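You operate a simulated robot arm through the tools that you are given. There is no shell and no other tool.

You run a simulated robot arm. Do the job below in one go: nothing can be reset, and whatever is moved stays where it is left.

## Task
Clean the white banded sub for inspection: chips off its shoulder, grime off its thread.
Fine: rubber bulb, turning the sub round between goes; cup brush wetted on the plunger can, and put back. Set down upright: cup brush. What is to be rubbed or washed off counts as gone when no trace of it is left.

It is judged by the outcome, as a careful person would: the job done as asked, and still so three seconds after it is handed in. It fails if anything else is knocked over, pushed out of place, dropped, spilled or broken.

## Robot
A 6-joint arm with a two-finger parallel gripper, fixed in place. Base frame: the origin is at the foot of the arm, x ahead of it, y to its left, z up; the work surface is at about z = 0.854. Lengths are in m, angles in degrees, forces in N, time in s.
With the tool pointing down near the work surface it reaches from about 0.26 to 0.68 m from the base axis. Its first joint turns from -66.0 to 66.0 degrees. Payload 2.9 kg.
Tool frame: the origin (TCP) lies between the finger pads and is the grasp point; the fingertips stand 0.03 m ahead of it; z points along the fingers, y is the line along which they close. The gripper opens to 0.11 m. The fingers are 0.02 m wide and 0.01 m thick; the gripper's body (0.048 by 0.112 m) begins 0.055 m behind the TCP.
Orientation is that of the tool frame in the base frame, as a unit quaternion [w, x, y, z]. With the fingers straight down and closing along the base's y, the tool's x points along the base's -x, its y along +y and its z along -z.

## Interface
- The arm moves only by the tool arm_command. Its argument "rows" is a list of rows, each an object of numbers (a shift or turn left out is 0, a gripper value left out holds the last): "dx", "dy", "dz": the shift along the base's x, y, z in m; "ax", "ay", "az": the turn, a rotation vector about the base's x, y, z in degrees; "grip": the finger opening in m, from 0 to 0.11. In form: [{"dx": .., "dy": .., "dz": .., "ax": .., "ay": .., "az": .., "grip": ..}, ...]. A call has 1 to 20 rows; each row shifts and turns the commanded pose from where the row before left it. Rows are played at 5 a second. More than 0.05 m and 8.6 degrees between two rows, or a gripper value outside its range, and nothing of the call is played. A pose out of reach is approached as far as the arm can. The call stops where the force on the tool passes 70 N (or 10 N more than at its start, if that is more) or the arm is blocked; 0.2 s more then pass. The fingers move at their own pace (about 0.108 m/s each) and stop on an object; they squeeze with about 38 N. The grip force told is the motor's: it shows also when the fingers shut on nothing. Time passes only in rows, and 0.2 s behind the last, so rows that do not move let the fingers close. It gives the time, the measured TCP pose, the force on the tool (base axes), the opening and the grip force at its end, in the units of the frame above (readings bear some noise), with the torque about the TCP (base axes, N m) and any sound that the robot's microphone picked up.
- Cameras (640 x 400 px; columns grow to the right, rows downward): "scene" is fixed at [0.0736, 0.4264, 1.3952]; the picture's right is [-0.80, -0.60, 0.00], its down [-0.28, 0.38, -0.88] and it looks along [0.53, -0.70, -0.47] (base axes); focal length 292 px, centre (320, 200). "wrist" rides on the gripper at [0.072, 0.017, -0.103] in the tool frame; the picture's right is [-0.23, 0.97, 0.00], its down [-0.76, -0.18, -0.62] and it looks along [-0.61, -0.14, 0.78] (tool axes); focal length 222 px, centre (320, 200). There is no depth. A picture from a camera that has moved, and an enlarged one, comes with that camera's place and axes in the base frame and with its lens.
- camera(camera): a new picture of that camera. No time passes.
- close_up(camera, box): a new picture of the part [left, top, right, bottom] of that camera's present view, enlarged. No time passes.
- close_job(): hands the job in; it is judged then, once.

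Places have to be worked out from the pictures, the camera data and where the tool is seen. Open the gripper and draw the arm clear of the work before you hand the job in, unless the task says otherwise.

The tools are called by a JSON object that holds its "op" and its "data". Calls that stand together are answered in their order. arm_command: Moves the arm, as the interface text tells. Its arguments: {"type":"object","properties":{"rows":{"type":"array","items":{"type":"object","properties":{"dx":{"type":"number"},"dy":{"type":"number"},"dz":{"type":"number"},"ax":{"type":"number"},"ay":{"type":"number"},"az":{"type":"number"},"grip":{"type":"number"}}}}},"required":["rows"]} The other tools are called the same way: camera (camera) takes a picture; close_up (camera, box) takes an enlarged picture of a part of a camera's view; close_job () hands the job in.

At the start:

```text
t: 0.0
ee_pos: [0.3334, 0.196, 1.2712]
orientation: [0.0, 0.0, 1.0, 0.0]
ft_force: [-0.4, 0.5, 0.0]
torque: [0.01, -0.02, 0.01]
grip_width: 0.1101
grasp_force: 0.0
```

scene: 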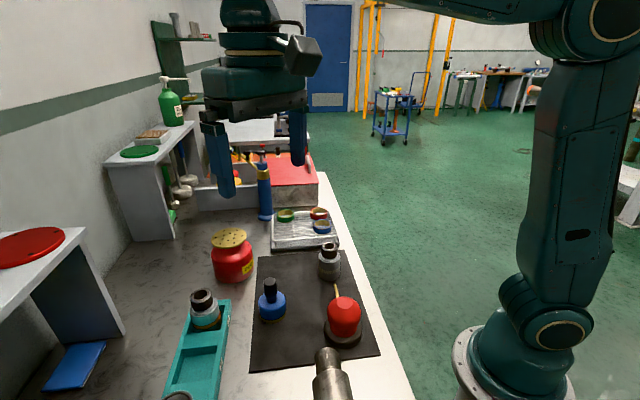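
wrist: 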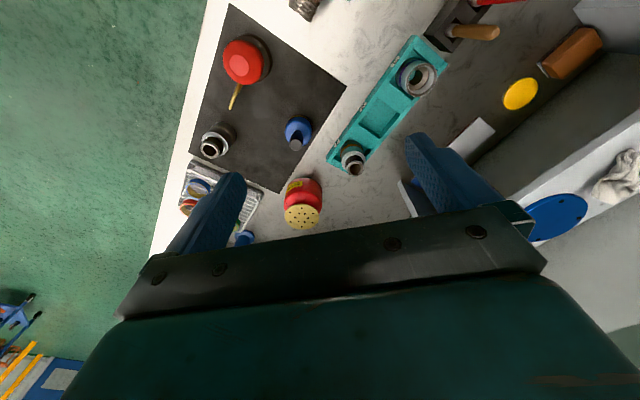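

I start by looking closely at both views to identify the items on the bench before moving anything.

{"op": "close_up", "data": {"camera": "scene", "box": [160, 190, 400, 400]}}

{"op": "close_up", "data": {"camera": "wrist", "box": [160, 0, 460, 250]}}

{"op": "close_up", "data": {"camera": "scene", "box": [220, 230, 380, 330]}}

```text
1.90 times, centred on (280, 295) of scene
camera zoom: at [0.0736, 0.4264, 1.3952], right [-0.8, -0.6, 0.0], down [-0.28, 0.38, -0.88], along [0.53, -0.7, -0.47], focal length 555 px, centre (396, 19)
```

zoom: 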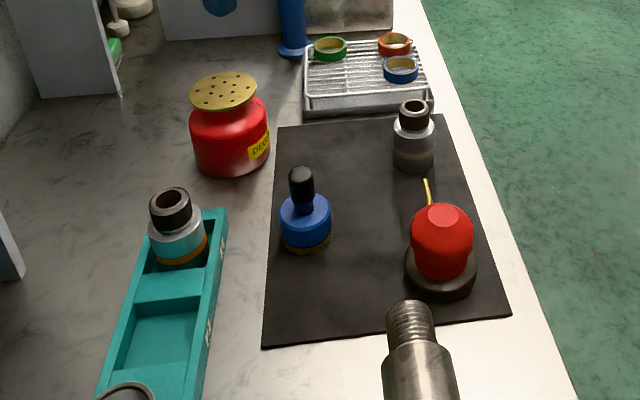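

```text
1.60 times, centred on (310, 125) of wrist
camera zoom: at [0.2615, 0.2128, 1.375], right [0.23, 0.97, 0.0], down [0.76, -0.18, 0.62], along [0.61, -0.14, -0.78], focal length 355 px, centre (336, 320)
```

zoom: 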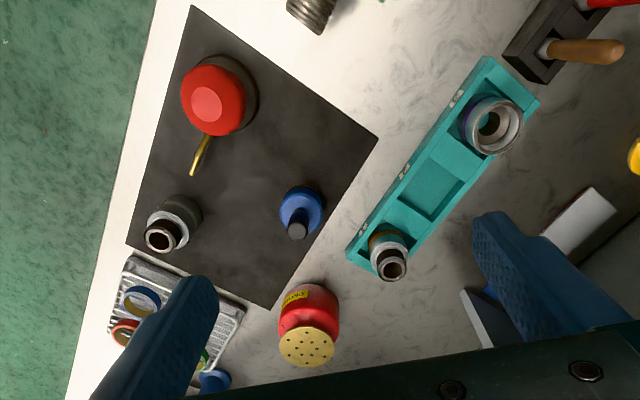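

```text
4.00 times, centred on (300, 280) of scene
camera zoom: at [0.0736, 0.4264, 1.3952], right [-0.8, -0.6, 0.0], down [-0.28, 0.38, -0.88], along [0.53, -0.7, -0.47], focal length 1166 px, centre (400, -120)
```

zoom: 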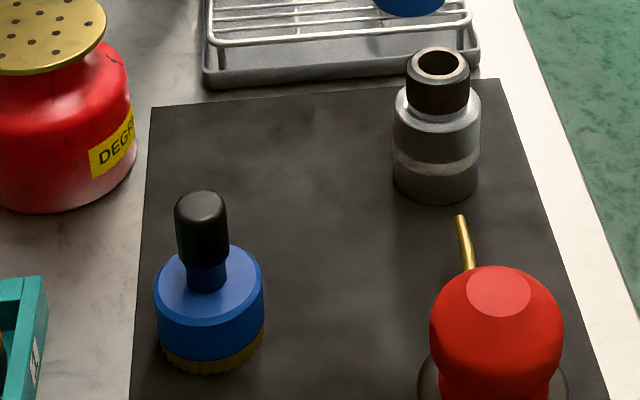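

The mat holds a blue cup brush, the red bulb on a ring stand, and a sub with a pale band; the teal rack holds an orange-banded and a blue-banded sub. I move the wrist camera above the mat to look at the pale-banded sub closely.

{"op": "arm_command", "data": {"rows": [{"dx": -0.005, "dy": -0.033, "dz": -0.027}, {"dx": -0.005, "dy": -0.033, "dz": -0.027}, {"dx": -0.005, "dy": -0.033, "dz": -0.027}, {"dx": -0.005, "dy": -0.033, "dz": -0.027}, {"dx": -0.005, "dy": -0.033, "dz": -0.027}, {"dx": -0.005, "dy": -0.033, "dz": -0.027}, {"dx": -0.003, "dy": -0.033, "dz": -0.027}, {}]}}

{"op": "camera", "data": {"camera": "wrist"}}

{"op": "camera", "data": {"camera": "scene"}}

```text
t: 1.8
ee_pos: [0.304, -0.0369, 1.0835]
orientation: [0.0, 0.001, 1.0, 0.0]
ft_force: [0.6, -1.1, -0.2]
torque: [0.0, 0.02, -0.03]
grip_width: 0.11
grasp_force: 0.0
```

```text
taken
camera wrist: at [0.2291, -0.0205, 1.1866], right [0.23, 0.97, 0.0], down [0.76, -0.18, 0.62], along [0.61, -0.14, -0.78], focal length 222 px, centre (320, 200)
```

wrist: 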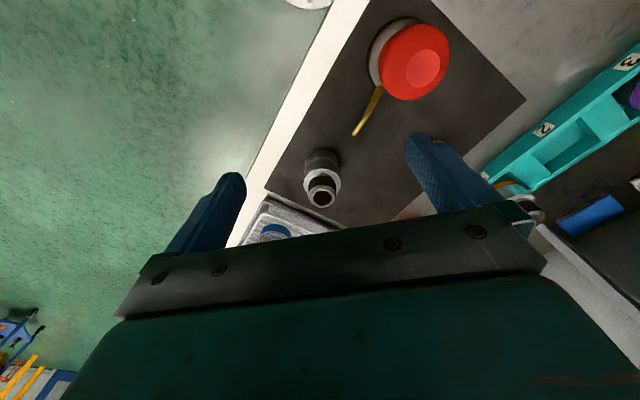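

```text
taken
```

scene: 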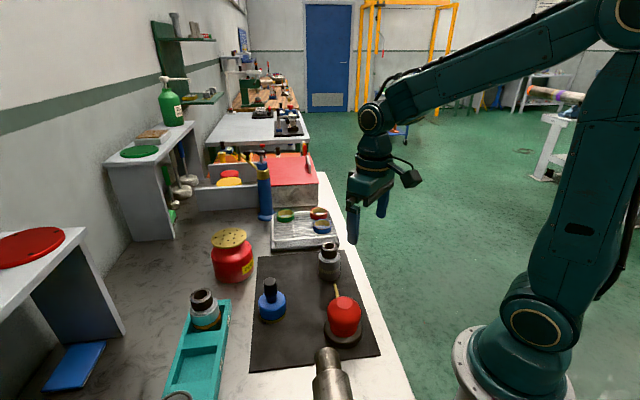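

The pale-banded sub stands near (0.40, -0.05). I enlarge it to check the band, the shoulder chips and the thread grime.

{"op": "close_up", "data": {"camera": "wrist", "box": [270, 130, 370, 220]}}

{"op": "close_up", "data": {"camera": "scene", "box": [305, 235, 355, 285]}}

{"op": "close_up", "data": {"camera": "scene", "box": [180, 280, 240, 330]}}

{"op": "close_up", "data": {"camera": "scene", "box": [300, 340, 380, 400]}}

{"op": "close_up", "data": {"camera": "scene", "box": [200, 220, 270, 290]}}

{"op": "close_up", "data": {"camera": "scene", "box": [310, 270, 380, 360]}}

```text
4.44 times, centred on (320, 175) of wrist
camera zoom: at [0.2291, -0.0205, 1.1866], right [0.23, 0.97, 0.0], down [0.76, -0.18, 0.62], along [0.61, -0.14, -0.78], focal length 987 px, centre (320, 311)
```

zoom: 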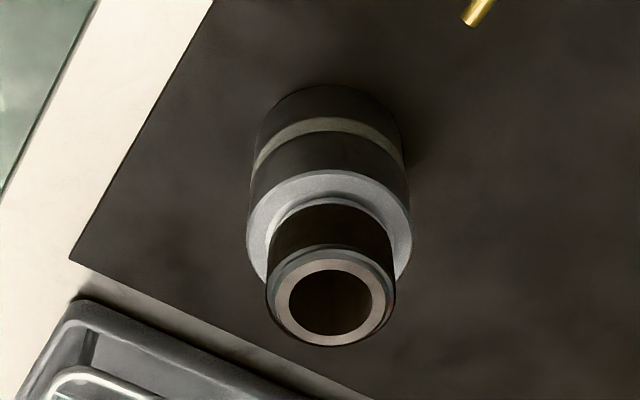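

```text
8.00 times, centred on (330, 260) of scene
camera zoom: at [0.0736, 0.4264, 1.3952], right [-0.8, -0.6, 0.0], down [-0.28, 0.38, -0.88], along [0.53, -0.7, -0.47], focal length 2332 px, centre (240, -280)
```

zoom: 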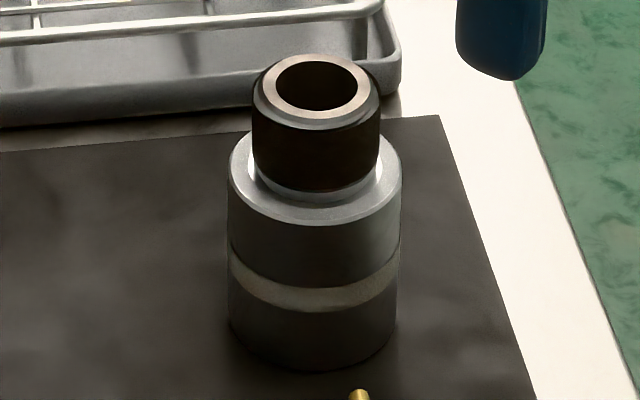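

```text
8.00 times, centred on (210, 305) of scene
camera zoom: at [0.0736, 0.4264, 1.3952], right [-0.8, -0.6, 0.0], down [-0.28, 0.38, -0.88], along [0.53, -0.7, -0.47], focal length 2332 px, centre (1200, -640)
```

zoom: 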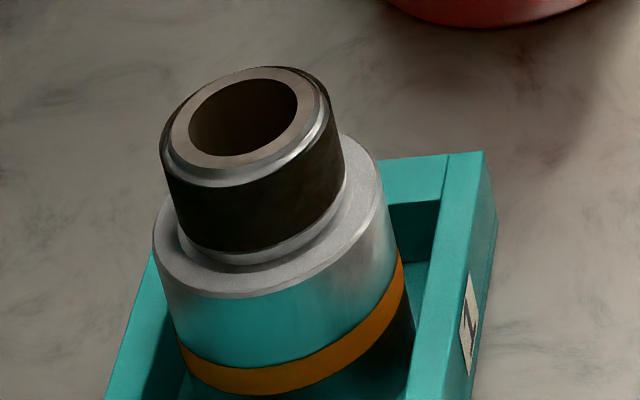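

```text
6.67 times, centred on (340, 370) of scene
camera zoom: at [0.0736, 0.4264, 1.3952], right [-0.8, -0.6, 0.0], down [-0.28, 0.38, -0.88], along [0.53, -0.7, -0.47], focal length 1943 px, centre (187, -933)
```

zoom: 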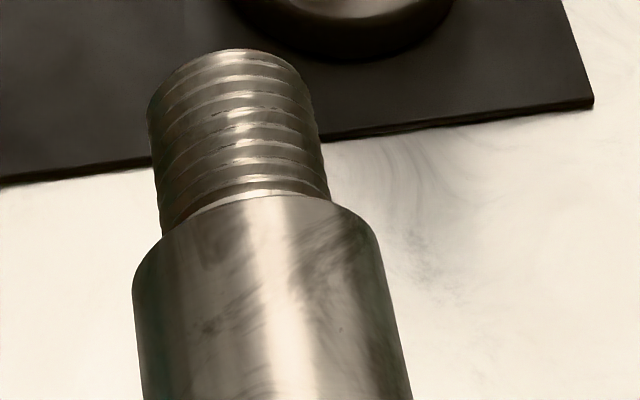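

```text
5.71 times, centred on (235, 255) of scene
camera zoom: at [0.0736, 0.4264, 1.3952], right [-0.8, -0.6, 0.0], down [-0.28, 0.38, -0.88], along [0.53, -0.7, -0.47], focal length 1666 px, centre (806, -114)
```

zoom: 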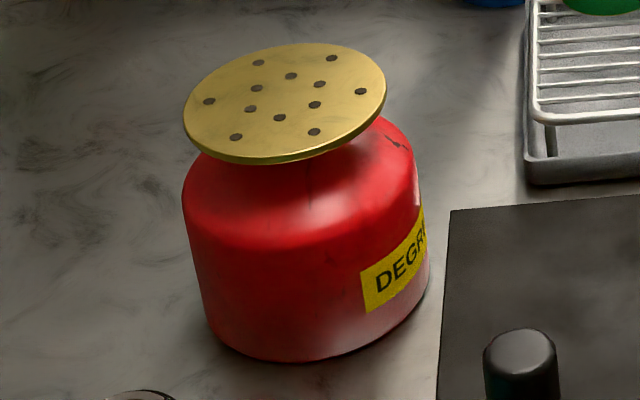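

```text
4.44 times, centred on (345, 315) of scene
camera zoom: at [0.0736, 0.4264, 1.3952], right [-0.8, -0.6, 0.0], down [-0.28, 0.38, -0.88], along [0.53, -0.7, -0.47], focal length 1295 px, centre (209, -311)
```

zoom: 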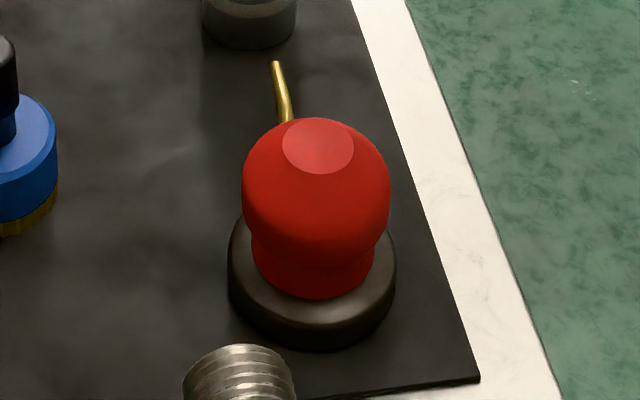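

The sub on the mat has a pale (whitish) band, while the racked ones are orange and bluish; no chips are evident from this side, so they may sit on the far side. I swing the wrist round by about 170° above the sub to look at it from the far side.

{"op": "arm_command", "data": {"rows": [{"dx": 0.009, "dy": -0.002, "dz": -0.002, "az": 8.5}, {"dx": 0.009, "dy": -0.002, "dz": -0.002, "az": 8.5}, {"dx": 0.009, "dy": -0.002, "dz": -0.002, "az": 8.5}, {"dx": 0.009, "dy": -0.002, "dz": -0.002, "az": 8.5}, {"dx": 0.009, "dy": -0.002, "dz": -0.002, "az": 8.5}, {"dx": 0.009, "dy": -0.002, "dz": -0.002, "az": 8.5}, {"dx": 0.009, "dy": -0.002, "dz": -0.002, "az": 8.5}, {"dx": 0.009, "dy": -0.002, "dz": -0.002, "az": 8.5}, {"dx": 0.009, "dy": -0.002, "dz": -0.002, "az": 8.5}, {"dx": 0.009, "dy": -0.002, "dz": -0.002, "az": 8.5}]}}

{"op": "camera", "data": {"camera": "wrist"}}

{"op": "camera", "data": {"camera": "scene"}}

```text
t: 4.0
ee_pos: [0.3913, -0.0543, 1.0627]
orientation: [0.0, -0.676, 0.737, 0.0]
ft_force: [1.0, 0.5, -0.4]
torque: [0.0, 0.02, -0.01]
grip_width: 0.11
grasp_force: 0.1
```

```text
taken
camera wrist: at [0.3678, -0.1249, 1.1662], right [-0.95, 0.31, 0.0], down [0.24, 0.74, 0.62], along [0.19, 0.59, -0.78], focal length 222 px, centre (320, 200)
```

wrist: 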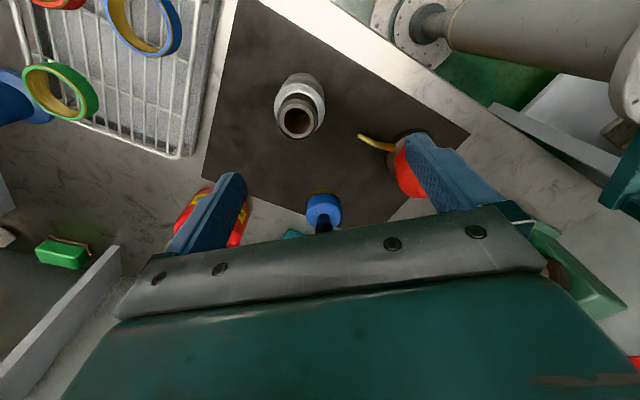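

```text
taken
```

scene: 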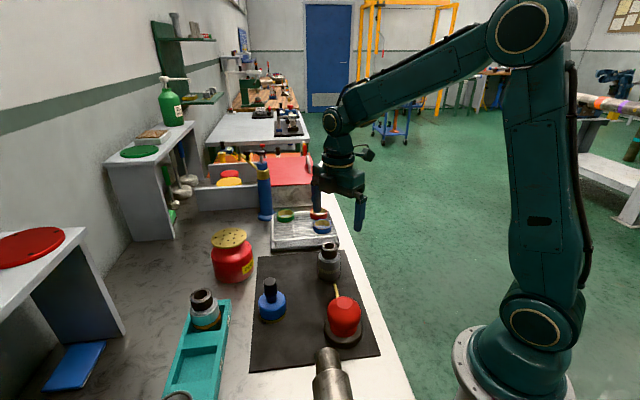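

From the -y side the sub is visible at image (300, 105); I enlarge it to look for chips.

{"op": "close_up", "data": {"camera": "wrist", "box": [260, 60, 340, 150]}}

{"op": "close_up", "data": {"camera": "wrist", "box": [340, 110, 460, 210]}}

{"op": "close_up", "data": {"camera": "wrist", "box": [290, 180, 360, 240]}}

```text
4.44 times, centred on (300, 105) of wrist
camera zoom: at [0.3678, -0.1249, 1.1662], right [-0.95, 0.31, 0.0], down [0.24, 0.74, 0.62], along [0.19, 0.59, -0.78], focal length 987 px, centre (409, 622)
```

zoom: 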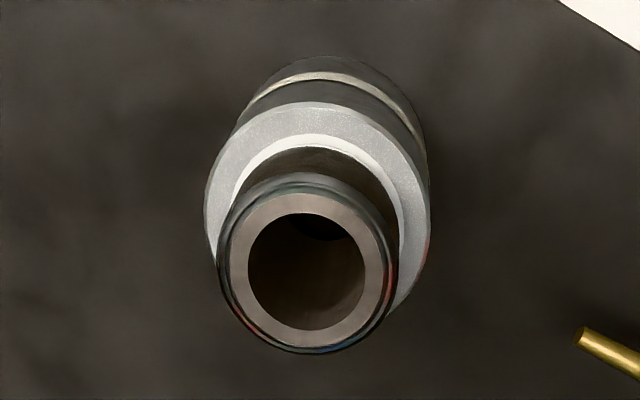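

```text
4.00 times, centred on (400, 160) of wrist
camera zoom: at [0.3678, -0.1249, 1.1662], right [-0.95, 0.31, 0.0], down [0.24, 0.74, 0.62], along [0.19, 0.59, -0.78], focal length 888 px, centre (0, 360)
```

zoom: 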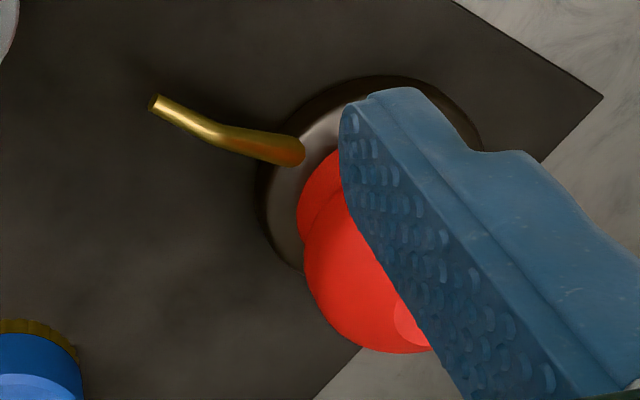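

```text
6.67 times, centred on (325, 210) of wrist
camera zoom: at [0.3678, -0.1249, 1.1662], right [-0.95, 0.31, 0.0], down [0.24, 0.74, 0.62], along [0.19, 0.59, -0.78], focal length 1481 px, centre (287, 133)
```

zoom: 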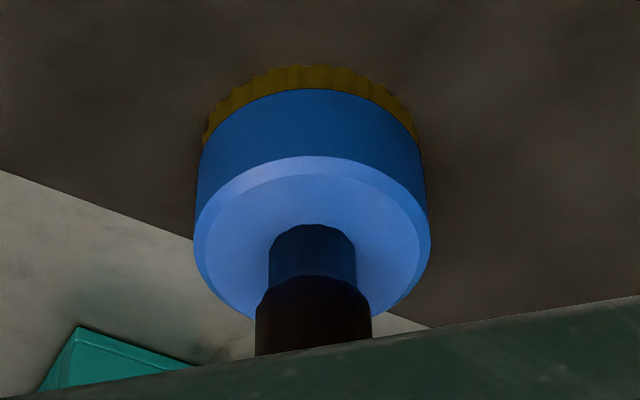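

No chips are seen from here either. I continue the swing so the camera views the sub from the +x side.

{"op": "arm_command", "data": {"rows": [{"dx": 0.009, "dy": -0.002, "dz": -0.002, "az": 8.5}, {"dx": 0.009, "dy": -0.002, "dz": -0.002, "az": 8.5}, {"dx": 0.009, "dy": -0.002, "dz": -0.002, "az": 8.5}, {"dx": 0.009, "dy": -0.002, "dz": -0.002, "az": 8.5}, {"dx": 0.009, "dy": -0.002, "dz": -0.002, "az": 8.5}, {"dx": 0.009, "dy": -0.002, "dz": -0.002, "az": 8.5}, {"dx": 0.009, "dy": -0.002, "dz": -0.002, "az": 8.5}, {"dx": 0.009, "dy": -0.002, "dz": -0.002, "az": 8.5}, {"dx": 0.009, "dy": -0.002, "dz": -0.002, "az": 8.5}, {"dx": 0.009, "dy": -0.002, "dz": -0.002, "az": 8.5}]}}

{"op": "camera", "data": {"camera": "wrist"}}

```text
t: 6.2
ee_pos: [0.4899, -0.0479, 1.0495]
orientation: [-0.013, 0.995, -0.096, -0.002]
ft_force: [-0.7, 0.7, -0.1]
torque: [-0.02, 0.02, -0.01]
grip_width: 0.1099
grasp_force: 0.2
out of reach, approached as far as the arm can: row 10
```

```text
taken
camera wrist: at [0.5558, -0.081, 1.1511], right [-0.41, -0.91, -0.02], down [-0.71, 0.3, 0.63], along [-0.57, 0.28, -0.77], focal length 222 px, centre (320, 200)
```

wrist: 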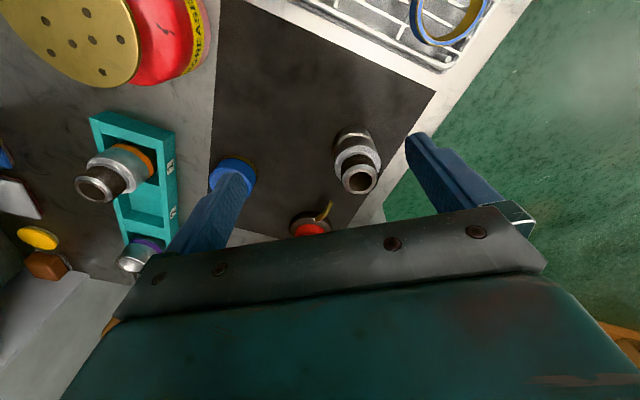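

The wrist is near its turning limit (about +168°), but the far side of the sub is now in view. I enlarge the sub, the racked subs and the can.

{"op": "close_up", "data": {"camera": "wrist", "box": [315, 110, 405, 205]}}

{"op": "close_up", "data": {"camera": "wrist", "box": [60, 110, 200, 280]}}

```text
4.21 times, centred on (360, 158) of wrist
camera zoom: at [0.5558, -0.081, 1.1511], right [-0.41, -0.91, -0.02], down [-0.71, 0.3, 0.63], along [-0.57, 0.28, -0.77], focal length 935 px, centre (152, 379)
```

zoom: 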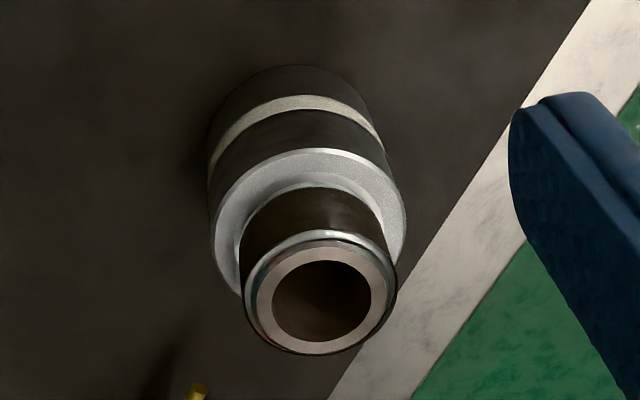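

```text
2.35 times, centred on (130, 195) of wrist
camera zoom: at [0.5558, -0.081, 1.1511], right [-0.41, -0.91, -0.02], down [-0.71, 0.3, 0.63], along [-0.57, 0.28, -0.77], focal length 523 px, centre (767, 212)
```

zoom: 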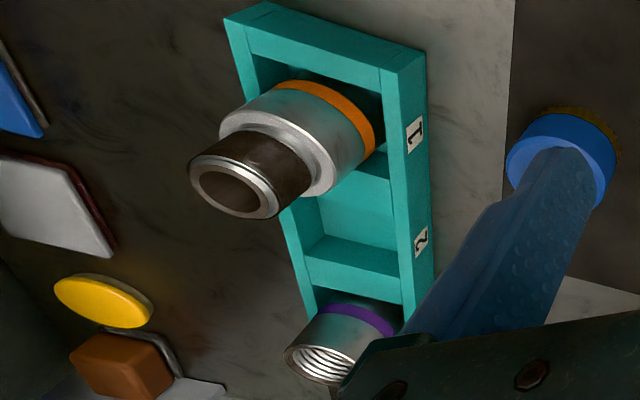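

The rack's slots 1 and 3 hold the orange- and purple-banded subs and slot 2 is empty, so the mat sub (axis about (0.4125, -0.060), top z≈0.949) is the white-banded one. I lower the camera for a nearer look at its shoulder.

{"op": "arm_command", "data": {"rows": [{"dx": -0.004, "dy": -0.011, "dz": -0.015}, {"dx": -0.004, "dy": -0.011, "dz": -0.015}, {"dx": -0.004, "dy": -0.011, "dz": -0.015}, {"dx": -0.003, "dy": -0.011, "dz": -0.01}, {}]}}

{"op": "camera", "data": {"camera": "wrist"}}

{"op": "close_up", "data": {"camera": "wrist", "box": [260, 120, 380, 240]}}

```text
t: 7.4
ee_pos: [0.4842, -0.0274, 0.9982]
orientation: [-0.003, 0.996, -0.092, -0.001]
ft_force: [0.1, -0.1, -0.4]
torque: [0.02, -0.01, 0.0]
grip_width: 0.1098
grasp_force: 0.0
out of reach, approached as far as the arm can: row 1, 2, 3, 4
```

```text
taken
camera wrist: at [0.5509, -0.0575, 1.1019], right [-0.4, -0.92, -0.01], down [-0.72, 0.31, 0.63], along [-0.57, 0.25, -0.78], focal length 222 px, centre (320, 200)
```

wrist: 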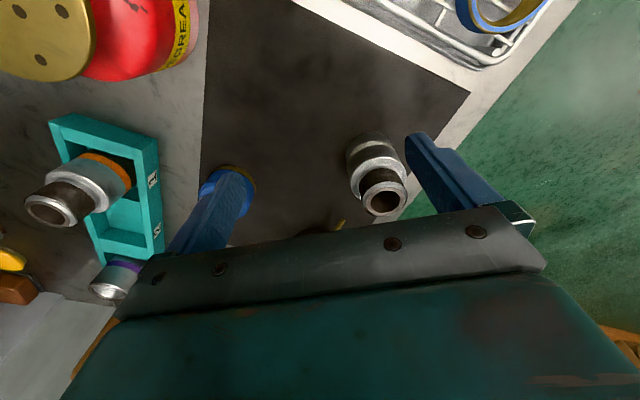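

```text
3.33 times, centred on (320, 180) of wrist
camera zoom: at [0.5509, -0.0575, 1.1019], right [-0.4, -0.92, -0.01], down [-0.72, 0.31, 0.63], along [-0.57, 0.25, -0.78], focal length 740 px, centre (320, 267)
```

zoom: 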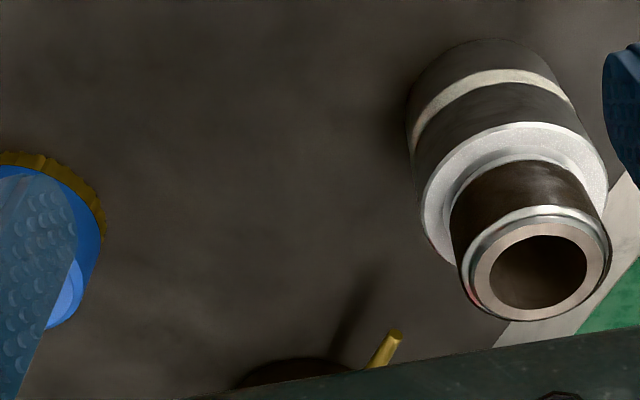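

The shoulder still looks clean from here, so I zoom tighter on it from both cameras to find any chips.

{"op": "close_up", "data": {"camera": "wrist", "box": [340, 125, 415, 220]}}

{"op": "close_up", "data": {"camera": "scene", "box": [316, 238, 344, 268]}}

```text
4.21 times, centred on (378, 172) of wrist
camera zoom: at [0.5509, -0.0575, 1.1019], right [-0.4, -0.92, -0.01], down [-0.72, 0.31, 0.63], along [-0.57, 0.25, -0.78], focal length 935 px, centre (78, 316)
```

zoom: 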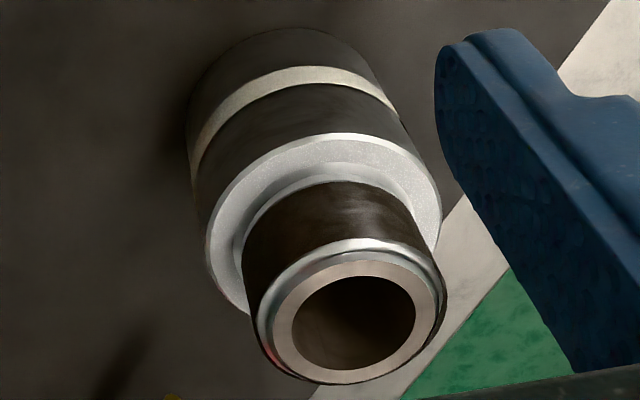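

```text
13.33 times, centred on (330, 253) of scene
camera zoom: at [0.0736, 0.4264, 1.3952], right [-0.8, -0.6, 0.0], down [-0.28, 0.38, -0.88], along [0.53, -0.7, -0.47], focal length 3886 px, centre (187, -507)
```

zoom: 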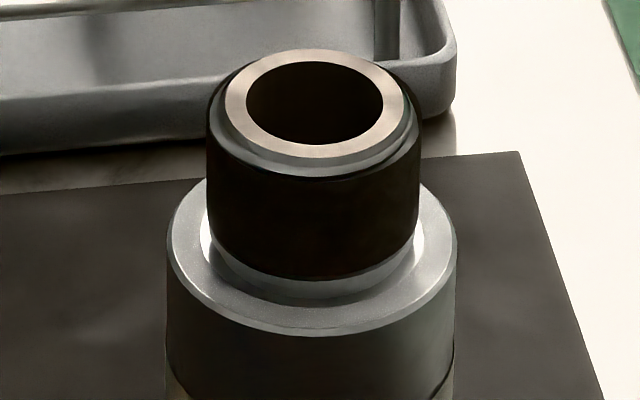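

The shoulder ring carries a fine grainy, sparkly layer, which may be the chips; I compare with the orange-banded sub's shoulder and thread.

{"op": "close_up", "data": {"camera": "wrist", "box": [15, 135, 145, 235]}}

{"op": "close_up", "data": {"camera": "scene", "box": [185, 283, 223, 320]}}

{"op": "close_up", "data": {"camera": "wrist", "box": [375, 155, 400, 180]}}

```text
4.00 times, centred on (80, 185) of wrist
camera zoom: at [0.5509, -0.0575, 1.1019], right [-0.4, -0.92, -0.01], down [-0.72, 0.31, 0.63], along [-0.57, 0.25, -0.78], focal length 888 px, centre (1280, 260)
```

zoom: 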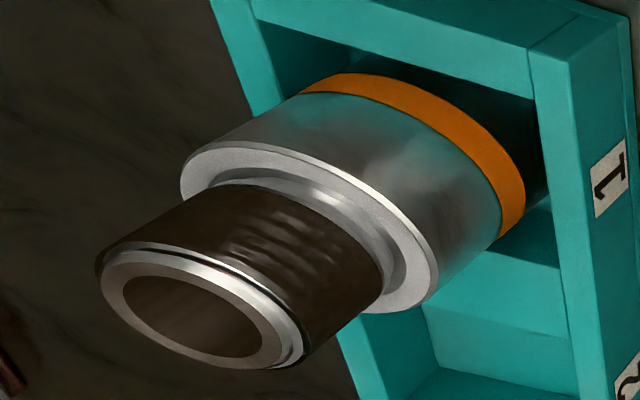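

```text
10.81 times, centred on (204, 302) of scene
camera zoom: at [0.0736, 0.4264, 1.3952], right [-0.8, -0.6, 0.0], down [-0.28, 0.38, -0.88], along [0.53, -0.7, -0.47], focal length 3151 px, centre (1574, -897)
```

zoom: 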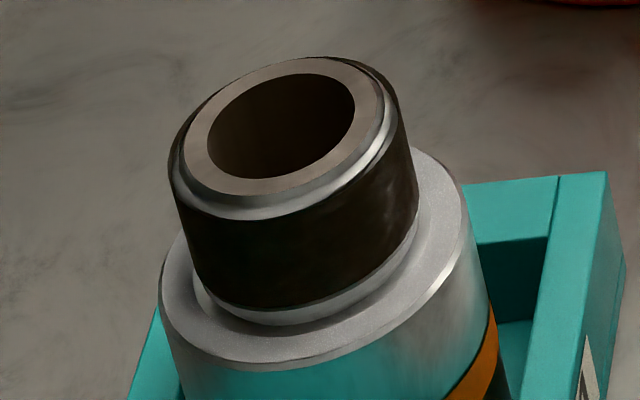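

```text
16.00 times, centred on (388, 168) of wrist
camera zoom: at [0.5509, -0.0575, 1.1019], right [-0.4, -0.92, -0.01], down [-0.72, 0.31, 0.63], along [-0.57, 0.25, -0.78], focal length 3554 px, centre (-760, 720)
```

zoom: 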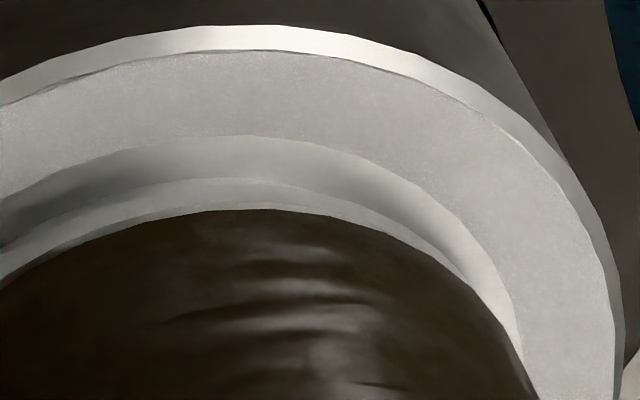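

Both the orange and white subs show the same grainy shoulder layer and dark-brown thread, so that is the dirt to remove. The bulb axis works out at about (0.285, 0.068), top z≈0.94, with the nozzle tip near (0.356, 0.0, 0.893) pointing at the sub. I rise, turn back, and look at the bulb and nozzle from nearer.

{"op": "arm_command", "data": {"rows": [{"dz": 0.04, "az": -8.5}, {"dz": 0.04, "az": -8.5}, {"dx": -0.0212, "dy": 0.0096, "az": -8.5}, {"dx": -0.0212, "dy": 0.0096, "az": -8.5}, {"dx": -0.0212, "dy": 0.0096, "az": -8.5}, {"dx": -0.0212, "dy": 0.0096, "az": -8.5}, {"dx": -0.0212, "dy": 0.0096, "az": -8.5}, {"dx": -0.0212, "dy": 0.0096, "az": -8.5}, {"dx": -0.0212, "dy": 0.0096, "az": -8.5}, {"dx": -0.0212, "dy": 0.0096, "az": -8.5}, {"dz": -0.03}, {"dz": -0.03}, {"dz": -0.025}, {}]}}

{"op": "camera", "data": {"camera": "wrist"}}

{"op": "camera", "data": {"camera": "scene"}}

```text
t: 10.4
ee_pos: [0.3125, 0.0491, 0.9941]
orientation: [0.0, -0.675, 0.738, 0.0]
ft_force: [0.1, 0.0, 0.8]
torque: [0.02, -0.01, -0.01]
grip_width: 0.1102
grasp_force: 0.0
```

```text
taken
camera wrist: at [0.2882, -0.0215, 1.0974], right [-0.95, 0.31, 0.0], down [0.24, 0.74, 0.62], along [0.19, 0.59, -0.78], focal length 222 px, centre (320, 200)
```

wrist: 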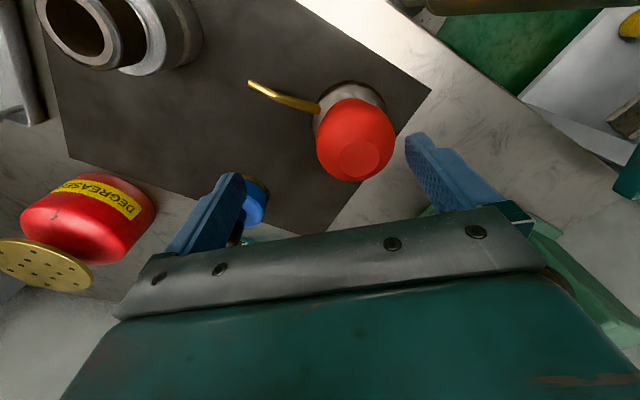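

```text
taken
```

scene: 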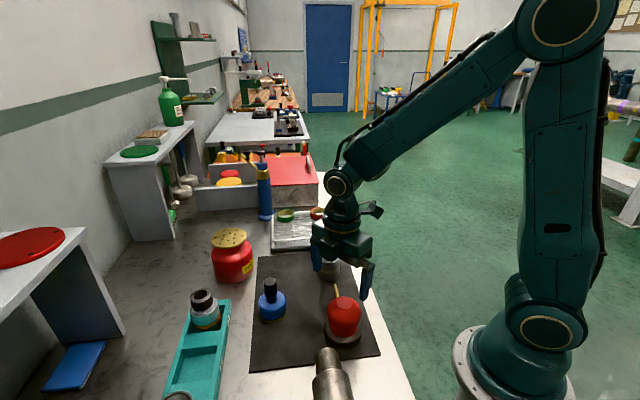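

The tool is now at (0.3125, 0.049, 0.994), with the bulb and nozzle well in view. I enlarge them to work out their exact shape.

{"op": "close_up", "data": {"camera": "wrist", "box": [235, 65, 405, 190]}}

{"op": "close_up", "data": {"camera": "scene", "box": [315, 275, 370, 350]}}

```text
3.20 times, centred on (320, 128) of wrist
camera zoom: at [0.2882, -0.0215, 1.0974], right [-0.95, 0.31, 0.0], down [0.24, 0.74, 0.62], along [0.19, 0.59, -0.78], focal length 711 px, centre (320, 432)
```

zoom: 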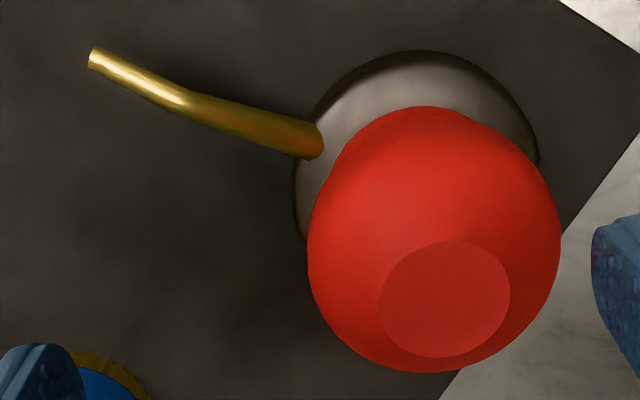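

```text
5.33 times, centred on (342, 312) of scene
camera zoom: at [0.0736, 0.4264, 1.3952], right [-0.8, -0.6, 0.0], down [-0.28, 0.38, -0.88], along [0.53, -0.7, -0.47], focal length 1554 px, centre (200, -400)
```

zoom: 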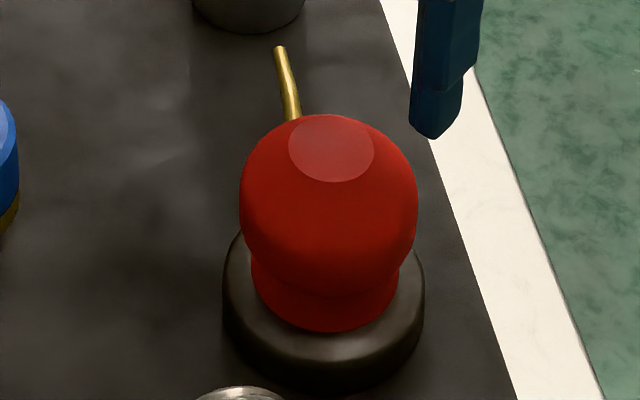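

The bulb (Ø≈0.07, equator z≈0.905, on a dark collar Ø≈0.08) has a brass nozzle heading along -45° with its last piece level at z≈0.893. I go above it and turn the tool to yaw -45° so the fingers close across the nozzle direction.

{"op": "arm_command", "data": {"rows": [{"dx": -0.0018, "dy": 0.0012, "dz": 0.01, "az": -8.125}, {"dx": -0.0018, "dy": 0.0012, "dz": 0.01, "az": -8.125}, {"dx": -0.0018, "dy": 0.0012, "dz": 0.006, "az": -8.125}, {"dx": -0.0018, "dy": 0.0012, "az": -8.125}, {"dx": -0.0018, "dy": 0.0012, "az": -8.125}, {"dx": -0.0018, "dy": 0.0012, "az": -8.125}, {"dx": -0.0018, "dy": 0.0012, "az": -8.125}, {"dx": -0.0018, "dy": 0.0012, "az": -8.125}, {"dx": -0.0018, "dy": 0.0012, "az": -8.125}, {"dx": -0.0018, "dy": 0.0012, "az": -8.125}, {"dx": -0.0018, "dy": 0.0012, "az": -8.125}, {"dx": -0.0018, "dy": 0.0012, "az": -8.125}, {"dx": -0.0018, "dy": 0.0012, "az": -8.125}, {"dx": -0.0018, "dy": 0.0012, "az": -8.125}, {"dx": -0.0018, "dy": 0.0012, "az": -8.125}, {"dx": -0.001, "dy": 0.001, "az": -8.125}, {}]}}

{"op": "camera", "data": {"camera": "wrist"}}

{"op": "camera", "data": {"camera": "scene"}}

```text
t: 14.0
ee_pos: [0.2861, 0.0677, 1.0207]
orientation: [-0.001, 0.383, 0.924, 0.001]
ft_force: [0.4, -0.9, 0.1]
torque: [0.03, 0.02, 0.01]
grip_width: 0.11
grasp_force: 0.0
```

```text
taken
camera wrist: at [0.2458, 0.131, 1.123], right [0.85, 0.53, 0.0], down [0.41, -0.66, 0.62], along [0.33, -0.53, -0.78], focal length 222 px, centre (320, 200)
```

wrist: 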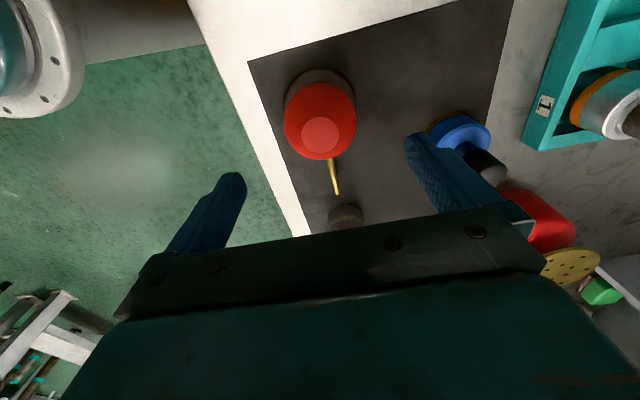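

```text
taken
```

scene: 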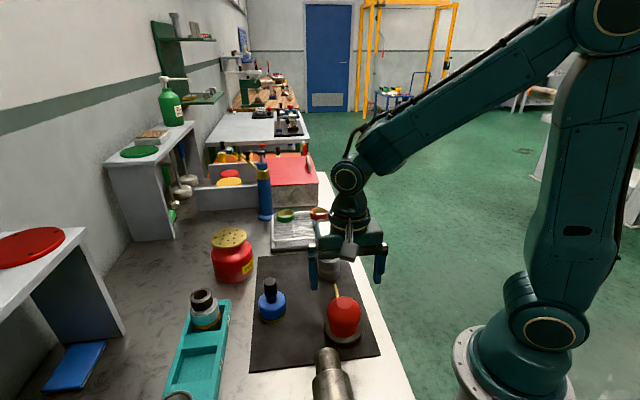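

The bulb top is at (0.284, 0.068), directly under the tool at (0.286, 0.068). I descend to TCP z≈0.912 with open fingers, keeping tips above the collar.

{"op": "arm_command", "data": {"rows": [{"dx": -0.001, "dz": -0.036, "grip": 0.11}, {"dz": -0.036}, {"dz": -0.025}, {"dz": -0.0117}, {}]}}

{"op": "camera", "data": {"camera": "wrist"}}

{"op": "close_up", "data": {"camera": "scene", "box": [270, 220, 400, 350]}}

```text
t: 15.2
ee_pos: [0.2846, 0.0673, 0.9095]
orientation: [0.0, 0.381, 0.924, -0.001]
ft_force: [0.0, -0.2, 0.3]
torque: [-0.01, -0.01, -0.01]
grip_width: 0.11
grasp_force: 0.1
```

```text
taken
camera wrist: at [0.244, 0.1314, 1.0129], right [0.85, 0.53, 0.0], down [0.41, -0.66, 0.62], along [0.33, -0.53, -0.78], focal length 222 px, centre (320, 200)
```

wrist: 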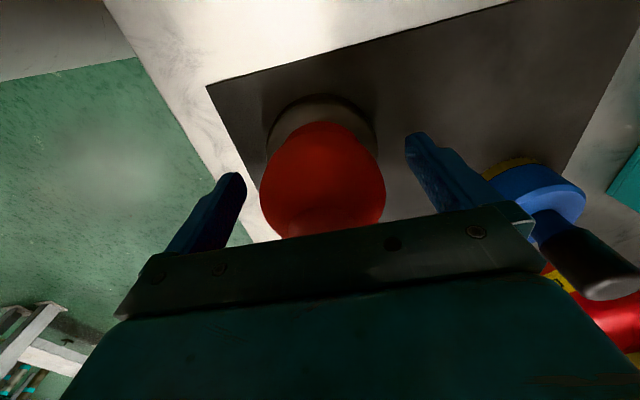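

```text
3.08 times, centred on (335, 285) of scene
camera zoom: at [0.0736, 0.4264, 1.3952], right [-0.8, -0.6, 0.0], down [-0.28, 0.38, -0.88], along [0.53, -0.7, -0.47], focal length 897 px, centre (274, -62)
```

zoom: 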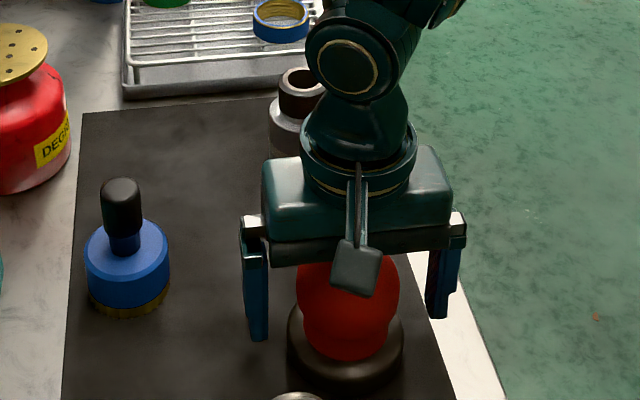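

The bulb sits centred between the fingers with no contact. I close in stages to hold it lightly at around 0.066 and read the grip force.

{"op": "arm_command", "data": {"rows": [{"dz": 0.003, "grip": 0.08}, {"grip": 0.073}, {"grip": 0.07}, {}]}}

{"op": "arm_command", "data": {"rows": [{"grip": 0.066}, {}]}}

```text
t: 16.2
ee_pos: [0.2836, 0.0672, 0.9138]
orientation: [0.0, 0.382, 0.924, 0.001]
ft_force: [1.0, -0.1, 0.2]
torque: [0.0, -0.01, -0.03]
grip_width: 0.0698
grasp_force: 0.3
```

```text
t: 16.8
ee_pos: [0.2853, 0.0674, 0.9143]
orientation: [0.001, 0.382, 0.924, 0.001]
ft_force: [2.7, 3.4, 0.0]
torque: [0.03, -0.03, 0.01]
grip_width: 0.068
grasp_force: 1.8
```

Contact begins at about 0.068 with 1.8 N. I tighten a bit more to firm up the hold without a full squeeze.

{"op": "arm_command", "data": {"rows": [{"grip": 0.063}, {}]}}

{"op": "arm_command", "data": {"rows": [{"grip": 0.06}, {}]}}

```text
t: 17.4
ee_pos: [0.285, 0.0686, 0.9124]
orientation: [0.0, 0.382, 0.924, 0.001]
ft_force: [3.1, 3.0, 0.2]
torque: [0.06, -0.06, 0.02]
grip_width: 0.0669
grasp_force: 37.4
```

```text
t: 18.0
ee_pos: [0.2855, 0.0676, 0.9128]
orientation: [0.001, 0.383, 0.924, 0.0]
ft_force: [3.9, 3.6, -0.4]
torque: [0.03, -0.07, 0.06]
grip_width: 0.0668
grasp_force: 37.9
```

The bulb is held firmly at 0.0668 with 38 N and behaves stiffly; no sound was told. I test whether the grip force can be eased in between by commanding 0.066.

{"op": "arm_command", "data": {"rows": [{"grip": 0.066}, {}]}}

{"op": "arm_command", "data": {"rows": [{"grip": 0.065}, {}]}}

{"op": "close_up", "data": {"camera": "scene", "box": [270, 220, 400, 350]}}

```text
t: 18.6
ee_pos: [0.2842, 0.0682, 0.9123]
orientation: [0.0, 0.381, 0.925, 0.0]
ft_force: [3.4, 2.6, 0.0]
torque: [0.05, -0.03, -0.01]
grip_width: 0.0681
grasp_force: 2.4
```

```text
t: 19.2
ee_pos: [0.2849, 0.0673, 0.9132]
orientation: [0.0, 0.382, 0.924, -0.001]
ft_force: [2.1, 3.1, 0.4]
torque: [0.04, 0.04, 0.01]
grip_width: 0.0667
grasp_force: 38.3
```

```text
3.08 times, centred on (335, 285) of scene
camera zoom: at [0.0737, 0.4265, 1.3952], right [-0.8, -0.6, 0.0], down [-0.28, 0.38, -0.88], along [0.53, -0.7, -0.47], focal length 897 px, centre (274, -62)
```

zoom: 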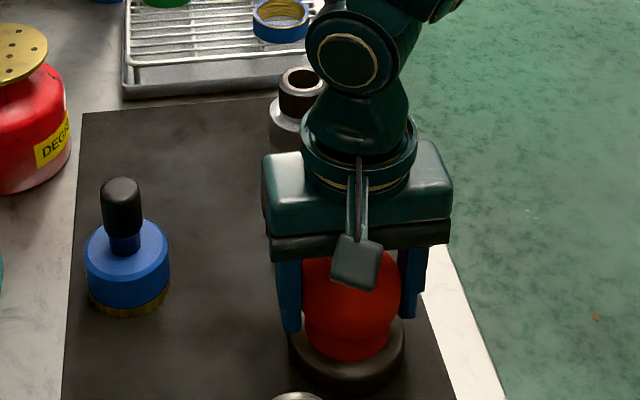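

The force toggles: 0.066 gives a light hold (≈2.4 N at 0.068), 0.065 or less a full squeeze (38 N). I lift with the firm grip by 2 cm and check what comes along.

{"op": "arm_command", "data": {"rows": [{"grip": 0.06}, {"dz": 0.01}, {"dz": 0.01}, {"dz": 0.01}, {}]}}

{"op": "close_up", "data": {"camera": "scene", "box": [270, 220, 400, 350]}}

{"op": "camera", "data": {"camera": "wrist"}}

```text
t: 20.4
ee_pos: [0.2854, 0.0663, 0.9429]
orientation: [-0.001, 0.382, 0.924, 0.0]
ft_force: [-0.1, -0.3, -6.4]
torque: [-0.03, 0.02, 0.0]
grip_width: 0.067
grasp_force: 38.0
```

```text
3.08 times, centred on (335, 285) of scene
camera zoom: at [0.0737, 0.4264, 1.3952], right [-0.8, -0.6, 0.0], down [-0.28, 0.38, -0.88], along [0.53, -0.7, -0.47], focal length 897 px, centre (274, -62)
```

zoom: 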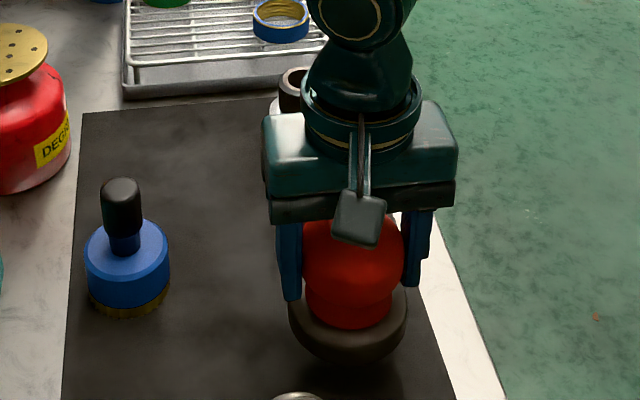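

```text
taken
camera wrist: at [0.2444, 0.1307, 1.047], right [0.85, 0.53, 0.0], down [0.41, -0.66, 0.62], along [0.33, -0.53, -0.78], focal length 222 px, centre (320, 200)
```

wrist: 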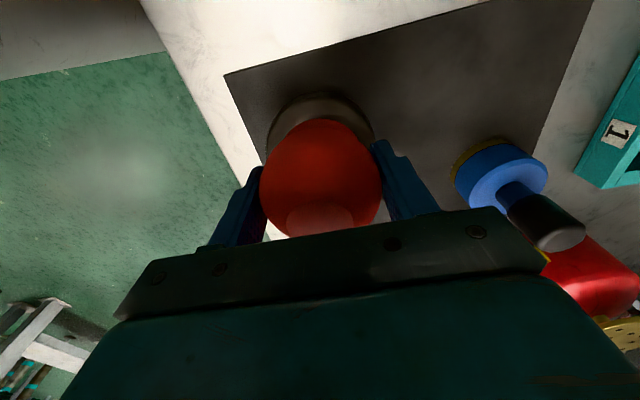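

The whole bulb with collar came up and weighs about 6.4 N, so the light 2.4 N hold would drop it. I lower to a couple of mm above the mat and test intermediate openings for a safe relaxed hold.

{"op": "arm_command", "data": {"rows": [{"dz": -0.01}, {"dz": -0.01}, {"dz": -0.0075}, {}]}}

{"op": "arm_command", "data": {"rows": [{"grip": 0.0653}, {}]}}

{"op": "arm_command", "data": {"rows": [{"grip": 0.0656}, {}]}}

{"op": "arm_command", "data": {"rows": [{"grip": 0.0658}, {}]}}

```text
t: 21.4
ee_pos: [0.2842, 0.0681, 0.9158]
orientation: [0.0, 0.381, 0.924, -0.001]
ft_force: [0.3, -0.5, -5.7]
torque: [0.03, -0.01, 0.0]
grip_width: 0.0668
grasp_force: 38.3
```

```text
t: 22.0
ee_pos: [0.2841, 0.0688, 0.9156]
orientation: [-0.001, 0.382, 0.924, 0.0]
ft_force: [1.2, -0.4, -5.8]
torque: [0.03, -0.02, 0.01]
grip_width: 0.0666
grasp_force: 38.2
```

```text
t: 22.6
ee_pos: [0.2852, 0.0672, 0.9163]
orientation: [0.0, 0.382, 0.924, 0.0]
ft_force: [0.6, -0.5, -6.4]
torque: [0.0, 0.01, 0.03]
grip_width: 0.0665
grasp_force: 38.1
```

```text
t: 23.2
ee_pos: [0.2849, 0.0668, 0.9156]
orientation: [0.0, 0.381, 0.924, 0.0]
ft_force: [-0.5, -0.4, -5.8]
torque: [0.03, 0.03, -0.02]
grip_width: 0.0668
grasp_force: 38.1
```

At 0.0658 it is still fully squeezed. I test 0.066 here, only about 3 mm above the mat, to see whether the light hold carries the weight.

{"op": "arm_command", "data": {"rows": [{"grip": 0.066}, {}]}}

{"op": "arm_command", "data": {"rows": [{"grip": 0.0665}, {}]}}

{"op": "close_up", "data": {"camera": "scene", "box": [270, 220, 400, 350]}}

```text
t: 23.8
ee_pos: [0.2861, 0.0682, 0.9169]
orientation: [0.001, 0.381, 0.925, 0.001]
ft_force: [0.2, 2.4, -1.7]
torque: [0.01, 0.05, -0.01]
grip_width: 0.0675
grasp_force: 10.0
```

```text
t: 24.4
ee_pos: [0.2856, 0.0676, 0.9178]
orientation: [-0.001, 0.382, 0.924, -0.001]
ft_force: [2.6, 3.2, -0.1]
torque: [0.0, 0.01, -0.01]
grip_width: 0.0681
grasp_force: 1.2
```

```text
3.08 times, centred on (335, 285) of scene
camera zoom: at [0.0737, 0.4265, 1.3952], right [-0.8, -0.6, 0.0], down [-0.28, 0.38, -0.88], along [0.53, -0.7, -0.47], focal length 897 px, centre (274, -62)
```

zoom: 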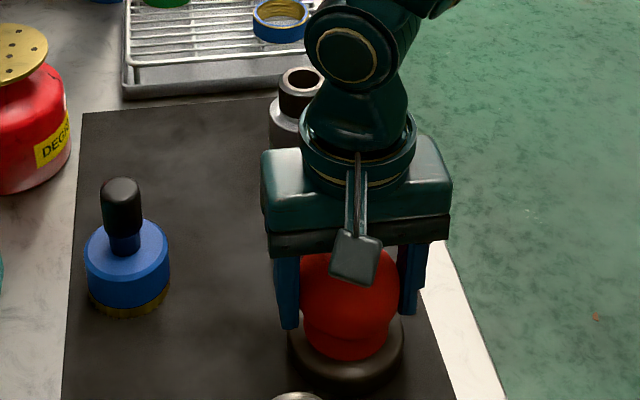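

At 0.066 the bulb slipped gently back onto the mat (10 N is too little), so a relaxed carry is out. I test whether commanding a much smaller opening, with the bulb standing on the mat, gives a puff (sound or change in width).

{"op": "arm_command", "data": {"rows": [{"grip": 0.06}, {}]}}

{"op": "arm_command", "data": {"rows": [{"grip": 0.045}, {}]}}

{"op": "arm_command", "data": {"rows": [{"grip": 0.02}, {}]}}

{"op": "arm_command", "data": {"rows": [{"grip": 0.0}, {}, {}]}}

```text
t: 25.0
ee_pos: [0.2855, 0.0678, 0.916]
orientation: [0.0, 0.381, 0.924, 0.0]
ft_force: [3.5, 3.3, 0.1]
torque: [0.06, -0.04, 0.01]
grip_width: 0.0669
grasp_force: 37.6
```

```text
t: 25.6
ee_pos: [0.2859, 0.0675, 0.9163]
orientation: [0.0, 0.381, 0.924, -0.001]
ft_force: [3.5, 3.6, -0.2]
torque: [0.03, -0.04, 0.03]
grip_width: 0.0666
grasp_force: 38.3
```

```text
t: 26.2
ee_pos: [0.285, 0.0676, 0.9152]
orientation: [0.0, 0.382, 0.924, 0.0]
ft_force: [4.5, 3.5, -0.2]
torque: [0.03, -0.1, 0.01]
grip_width: 0.0668
grasp_force: 38.7
```

```text
t: 27.0
ee_pos: [0.2852, 0.0676, 0.9171]
orientation: [0.0, 0.382, 0.924, 0.0]
ft_force: [3.7, 3.6, 0.4]
torque: [0.06, -0.05, 0.01]
grip_width: 0.0669
grasp_force: 38.0
```

No sound and no deformation from squeezing. The nozzle stood aimed exactly at the sub and the base is heavy, so it may be meant to be pressed from above while standing; I release it on the mat, rise and check that it stands true.

{"op": "arm_command", "data": {"rows": [{"grip": 0.07}, {"grip": 0.09}, {"grip": 0.11}, {"dz": 0.03}, {"dz": 0.04}, {"dz": 0.04}, {}]}}

{"op": "camera", "data": {"camera": "wrist"}}

{"op": "close_up", "data": {"camera": "wrist", "box": [250, 50, 400, 240]}}

{"op": "close_up", "data": {"camera": "scene", "box": [300, 240, 380, 350]}}

```text
t: 28.6
ee_pos: [0.2887, 0.0653, 1.0298]
orientation: [0.0, 0.382, 0.924, 0.001]
ft_force: [-0.7, 0.2, -0.1]
torque: [0.02, 0.01, -0.02]
grip_width: 0.1099
grasp_force: 0.0
```

```text
taken
camera wrist: at [0.2479, 0.1301, 1.1318], right [0.85, 0.53, 0.0], down [0.41, -0.66, 0.62], along [0.33, -0.53, -0.78], focal length 222 px, centre (320, 200)
```

wrist: 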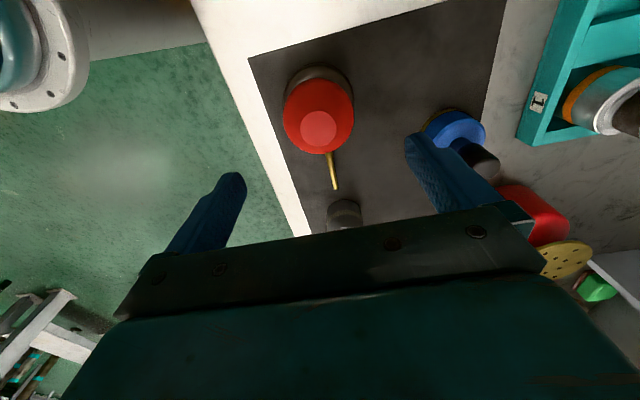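

```text
2.11 times, centred on (325, 145) of wrist
camera zoom: at [0.2479, 0.1301, 1.1318], right [0.85, 0.53, 0.0], down [0.41, -0.66, 0.62], along [0.33, -0.53, -0.78], focal length 468 px, centre (310, 316)
```

zoom: 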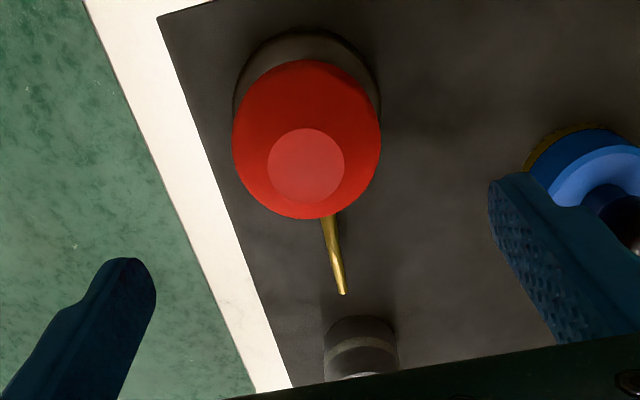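

```text
3.64 times, centred on (340, 295) of scene
camera zoom: at [0.0736, 0.4264, 1.3952], right [-0.8, -0.6, 0.0], down [-0.28, 0.38, -0.88], along [0.53, -0.7, -0.47], focal length 1060 px, centre (247, -146)
```

zoom: 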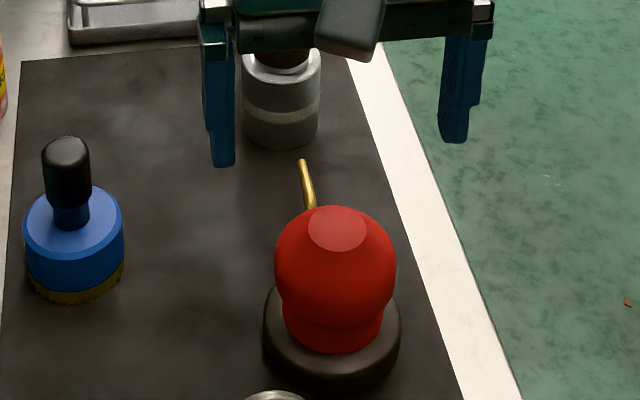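

The bulb stands true at (0.285, 0.066). I close the fingers and come down on top of the bulb to try pressing it, gently at first.

{"op": "arm_command", "data": {"rows": [{"dx": -0.0035, "dy": 0.001, "grip": 0.05}, {"grip": 0.0}, {"dz": -0.02}, {"dz": -0.02}, {"dz": -0.008}, {}]}}

{"op": "arm_command", "data": {"rows": [{"dz": -0.004}, {"dz": -0.004}, {}]}}

{"op": "arm_command", "data": {"rows": [{"dz": -0.004}, {}]}}

```text
t: 30.0
ee_pos: [0.2825, 0.0684, 0.9773]
orientation: [0.0, 0.382, 0.924, 0.0]
ft_force: [0.8, 0.2, -0.2]
torque: [0.0, -0.01, 0.01]
grip_width: 0.0
grasp_force: 38.1
```

```text
t: 30.8
ee_pos: [0.2832, 0.0685, 0.97]
orientation: [0.0, 0.381, 0.924, 0.0]
ft_force: [-0.4, 0.4, 1.1]
torque: [-0.01, 0.02, -0.04]
grip_width: 0.0001
grasp_force: 38.0
```

```text
t: 31.4
ee_pos: [0.2837, 0.0677, 0.9652]
orientation: [0.001, 0.383, 0.924, 0.002]
ft_force: [1.5, 1.4, 3.8]
torque: [0.1, 0.0, -0.02]
grip_width: 0.0001
grasp_force: 37.9
```

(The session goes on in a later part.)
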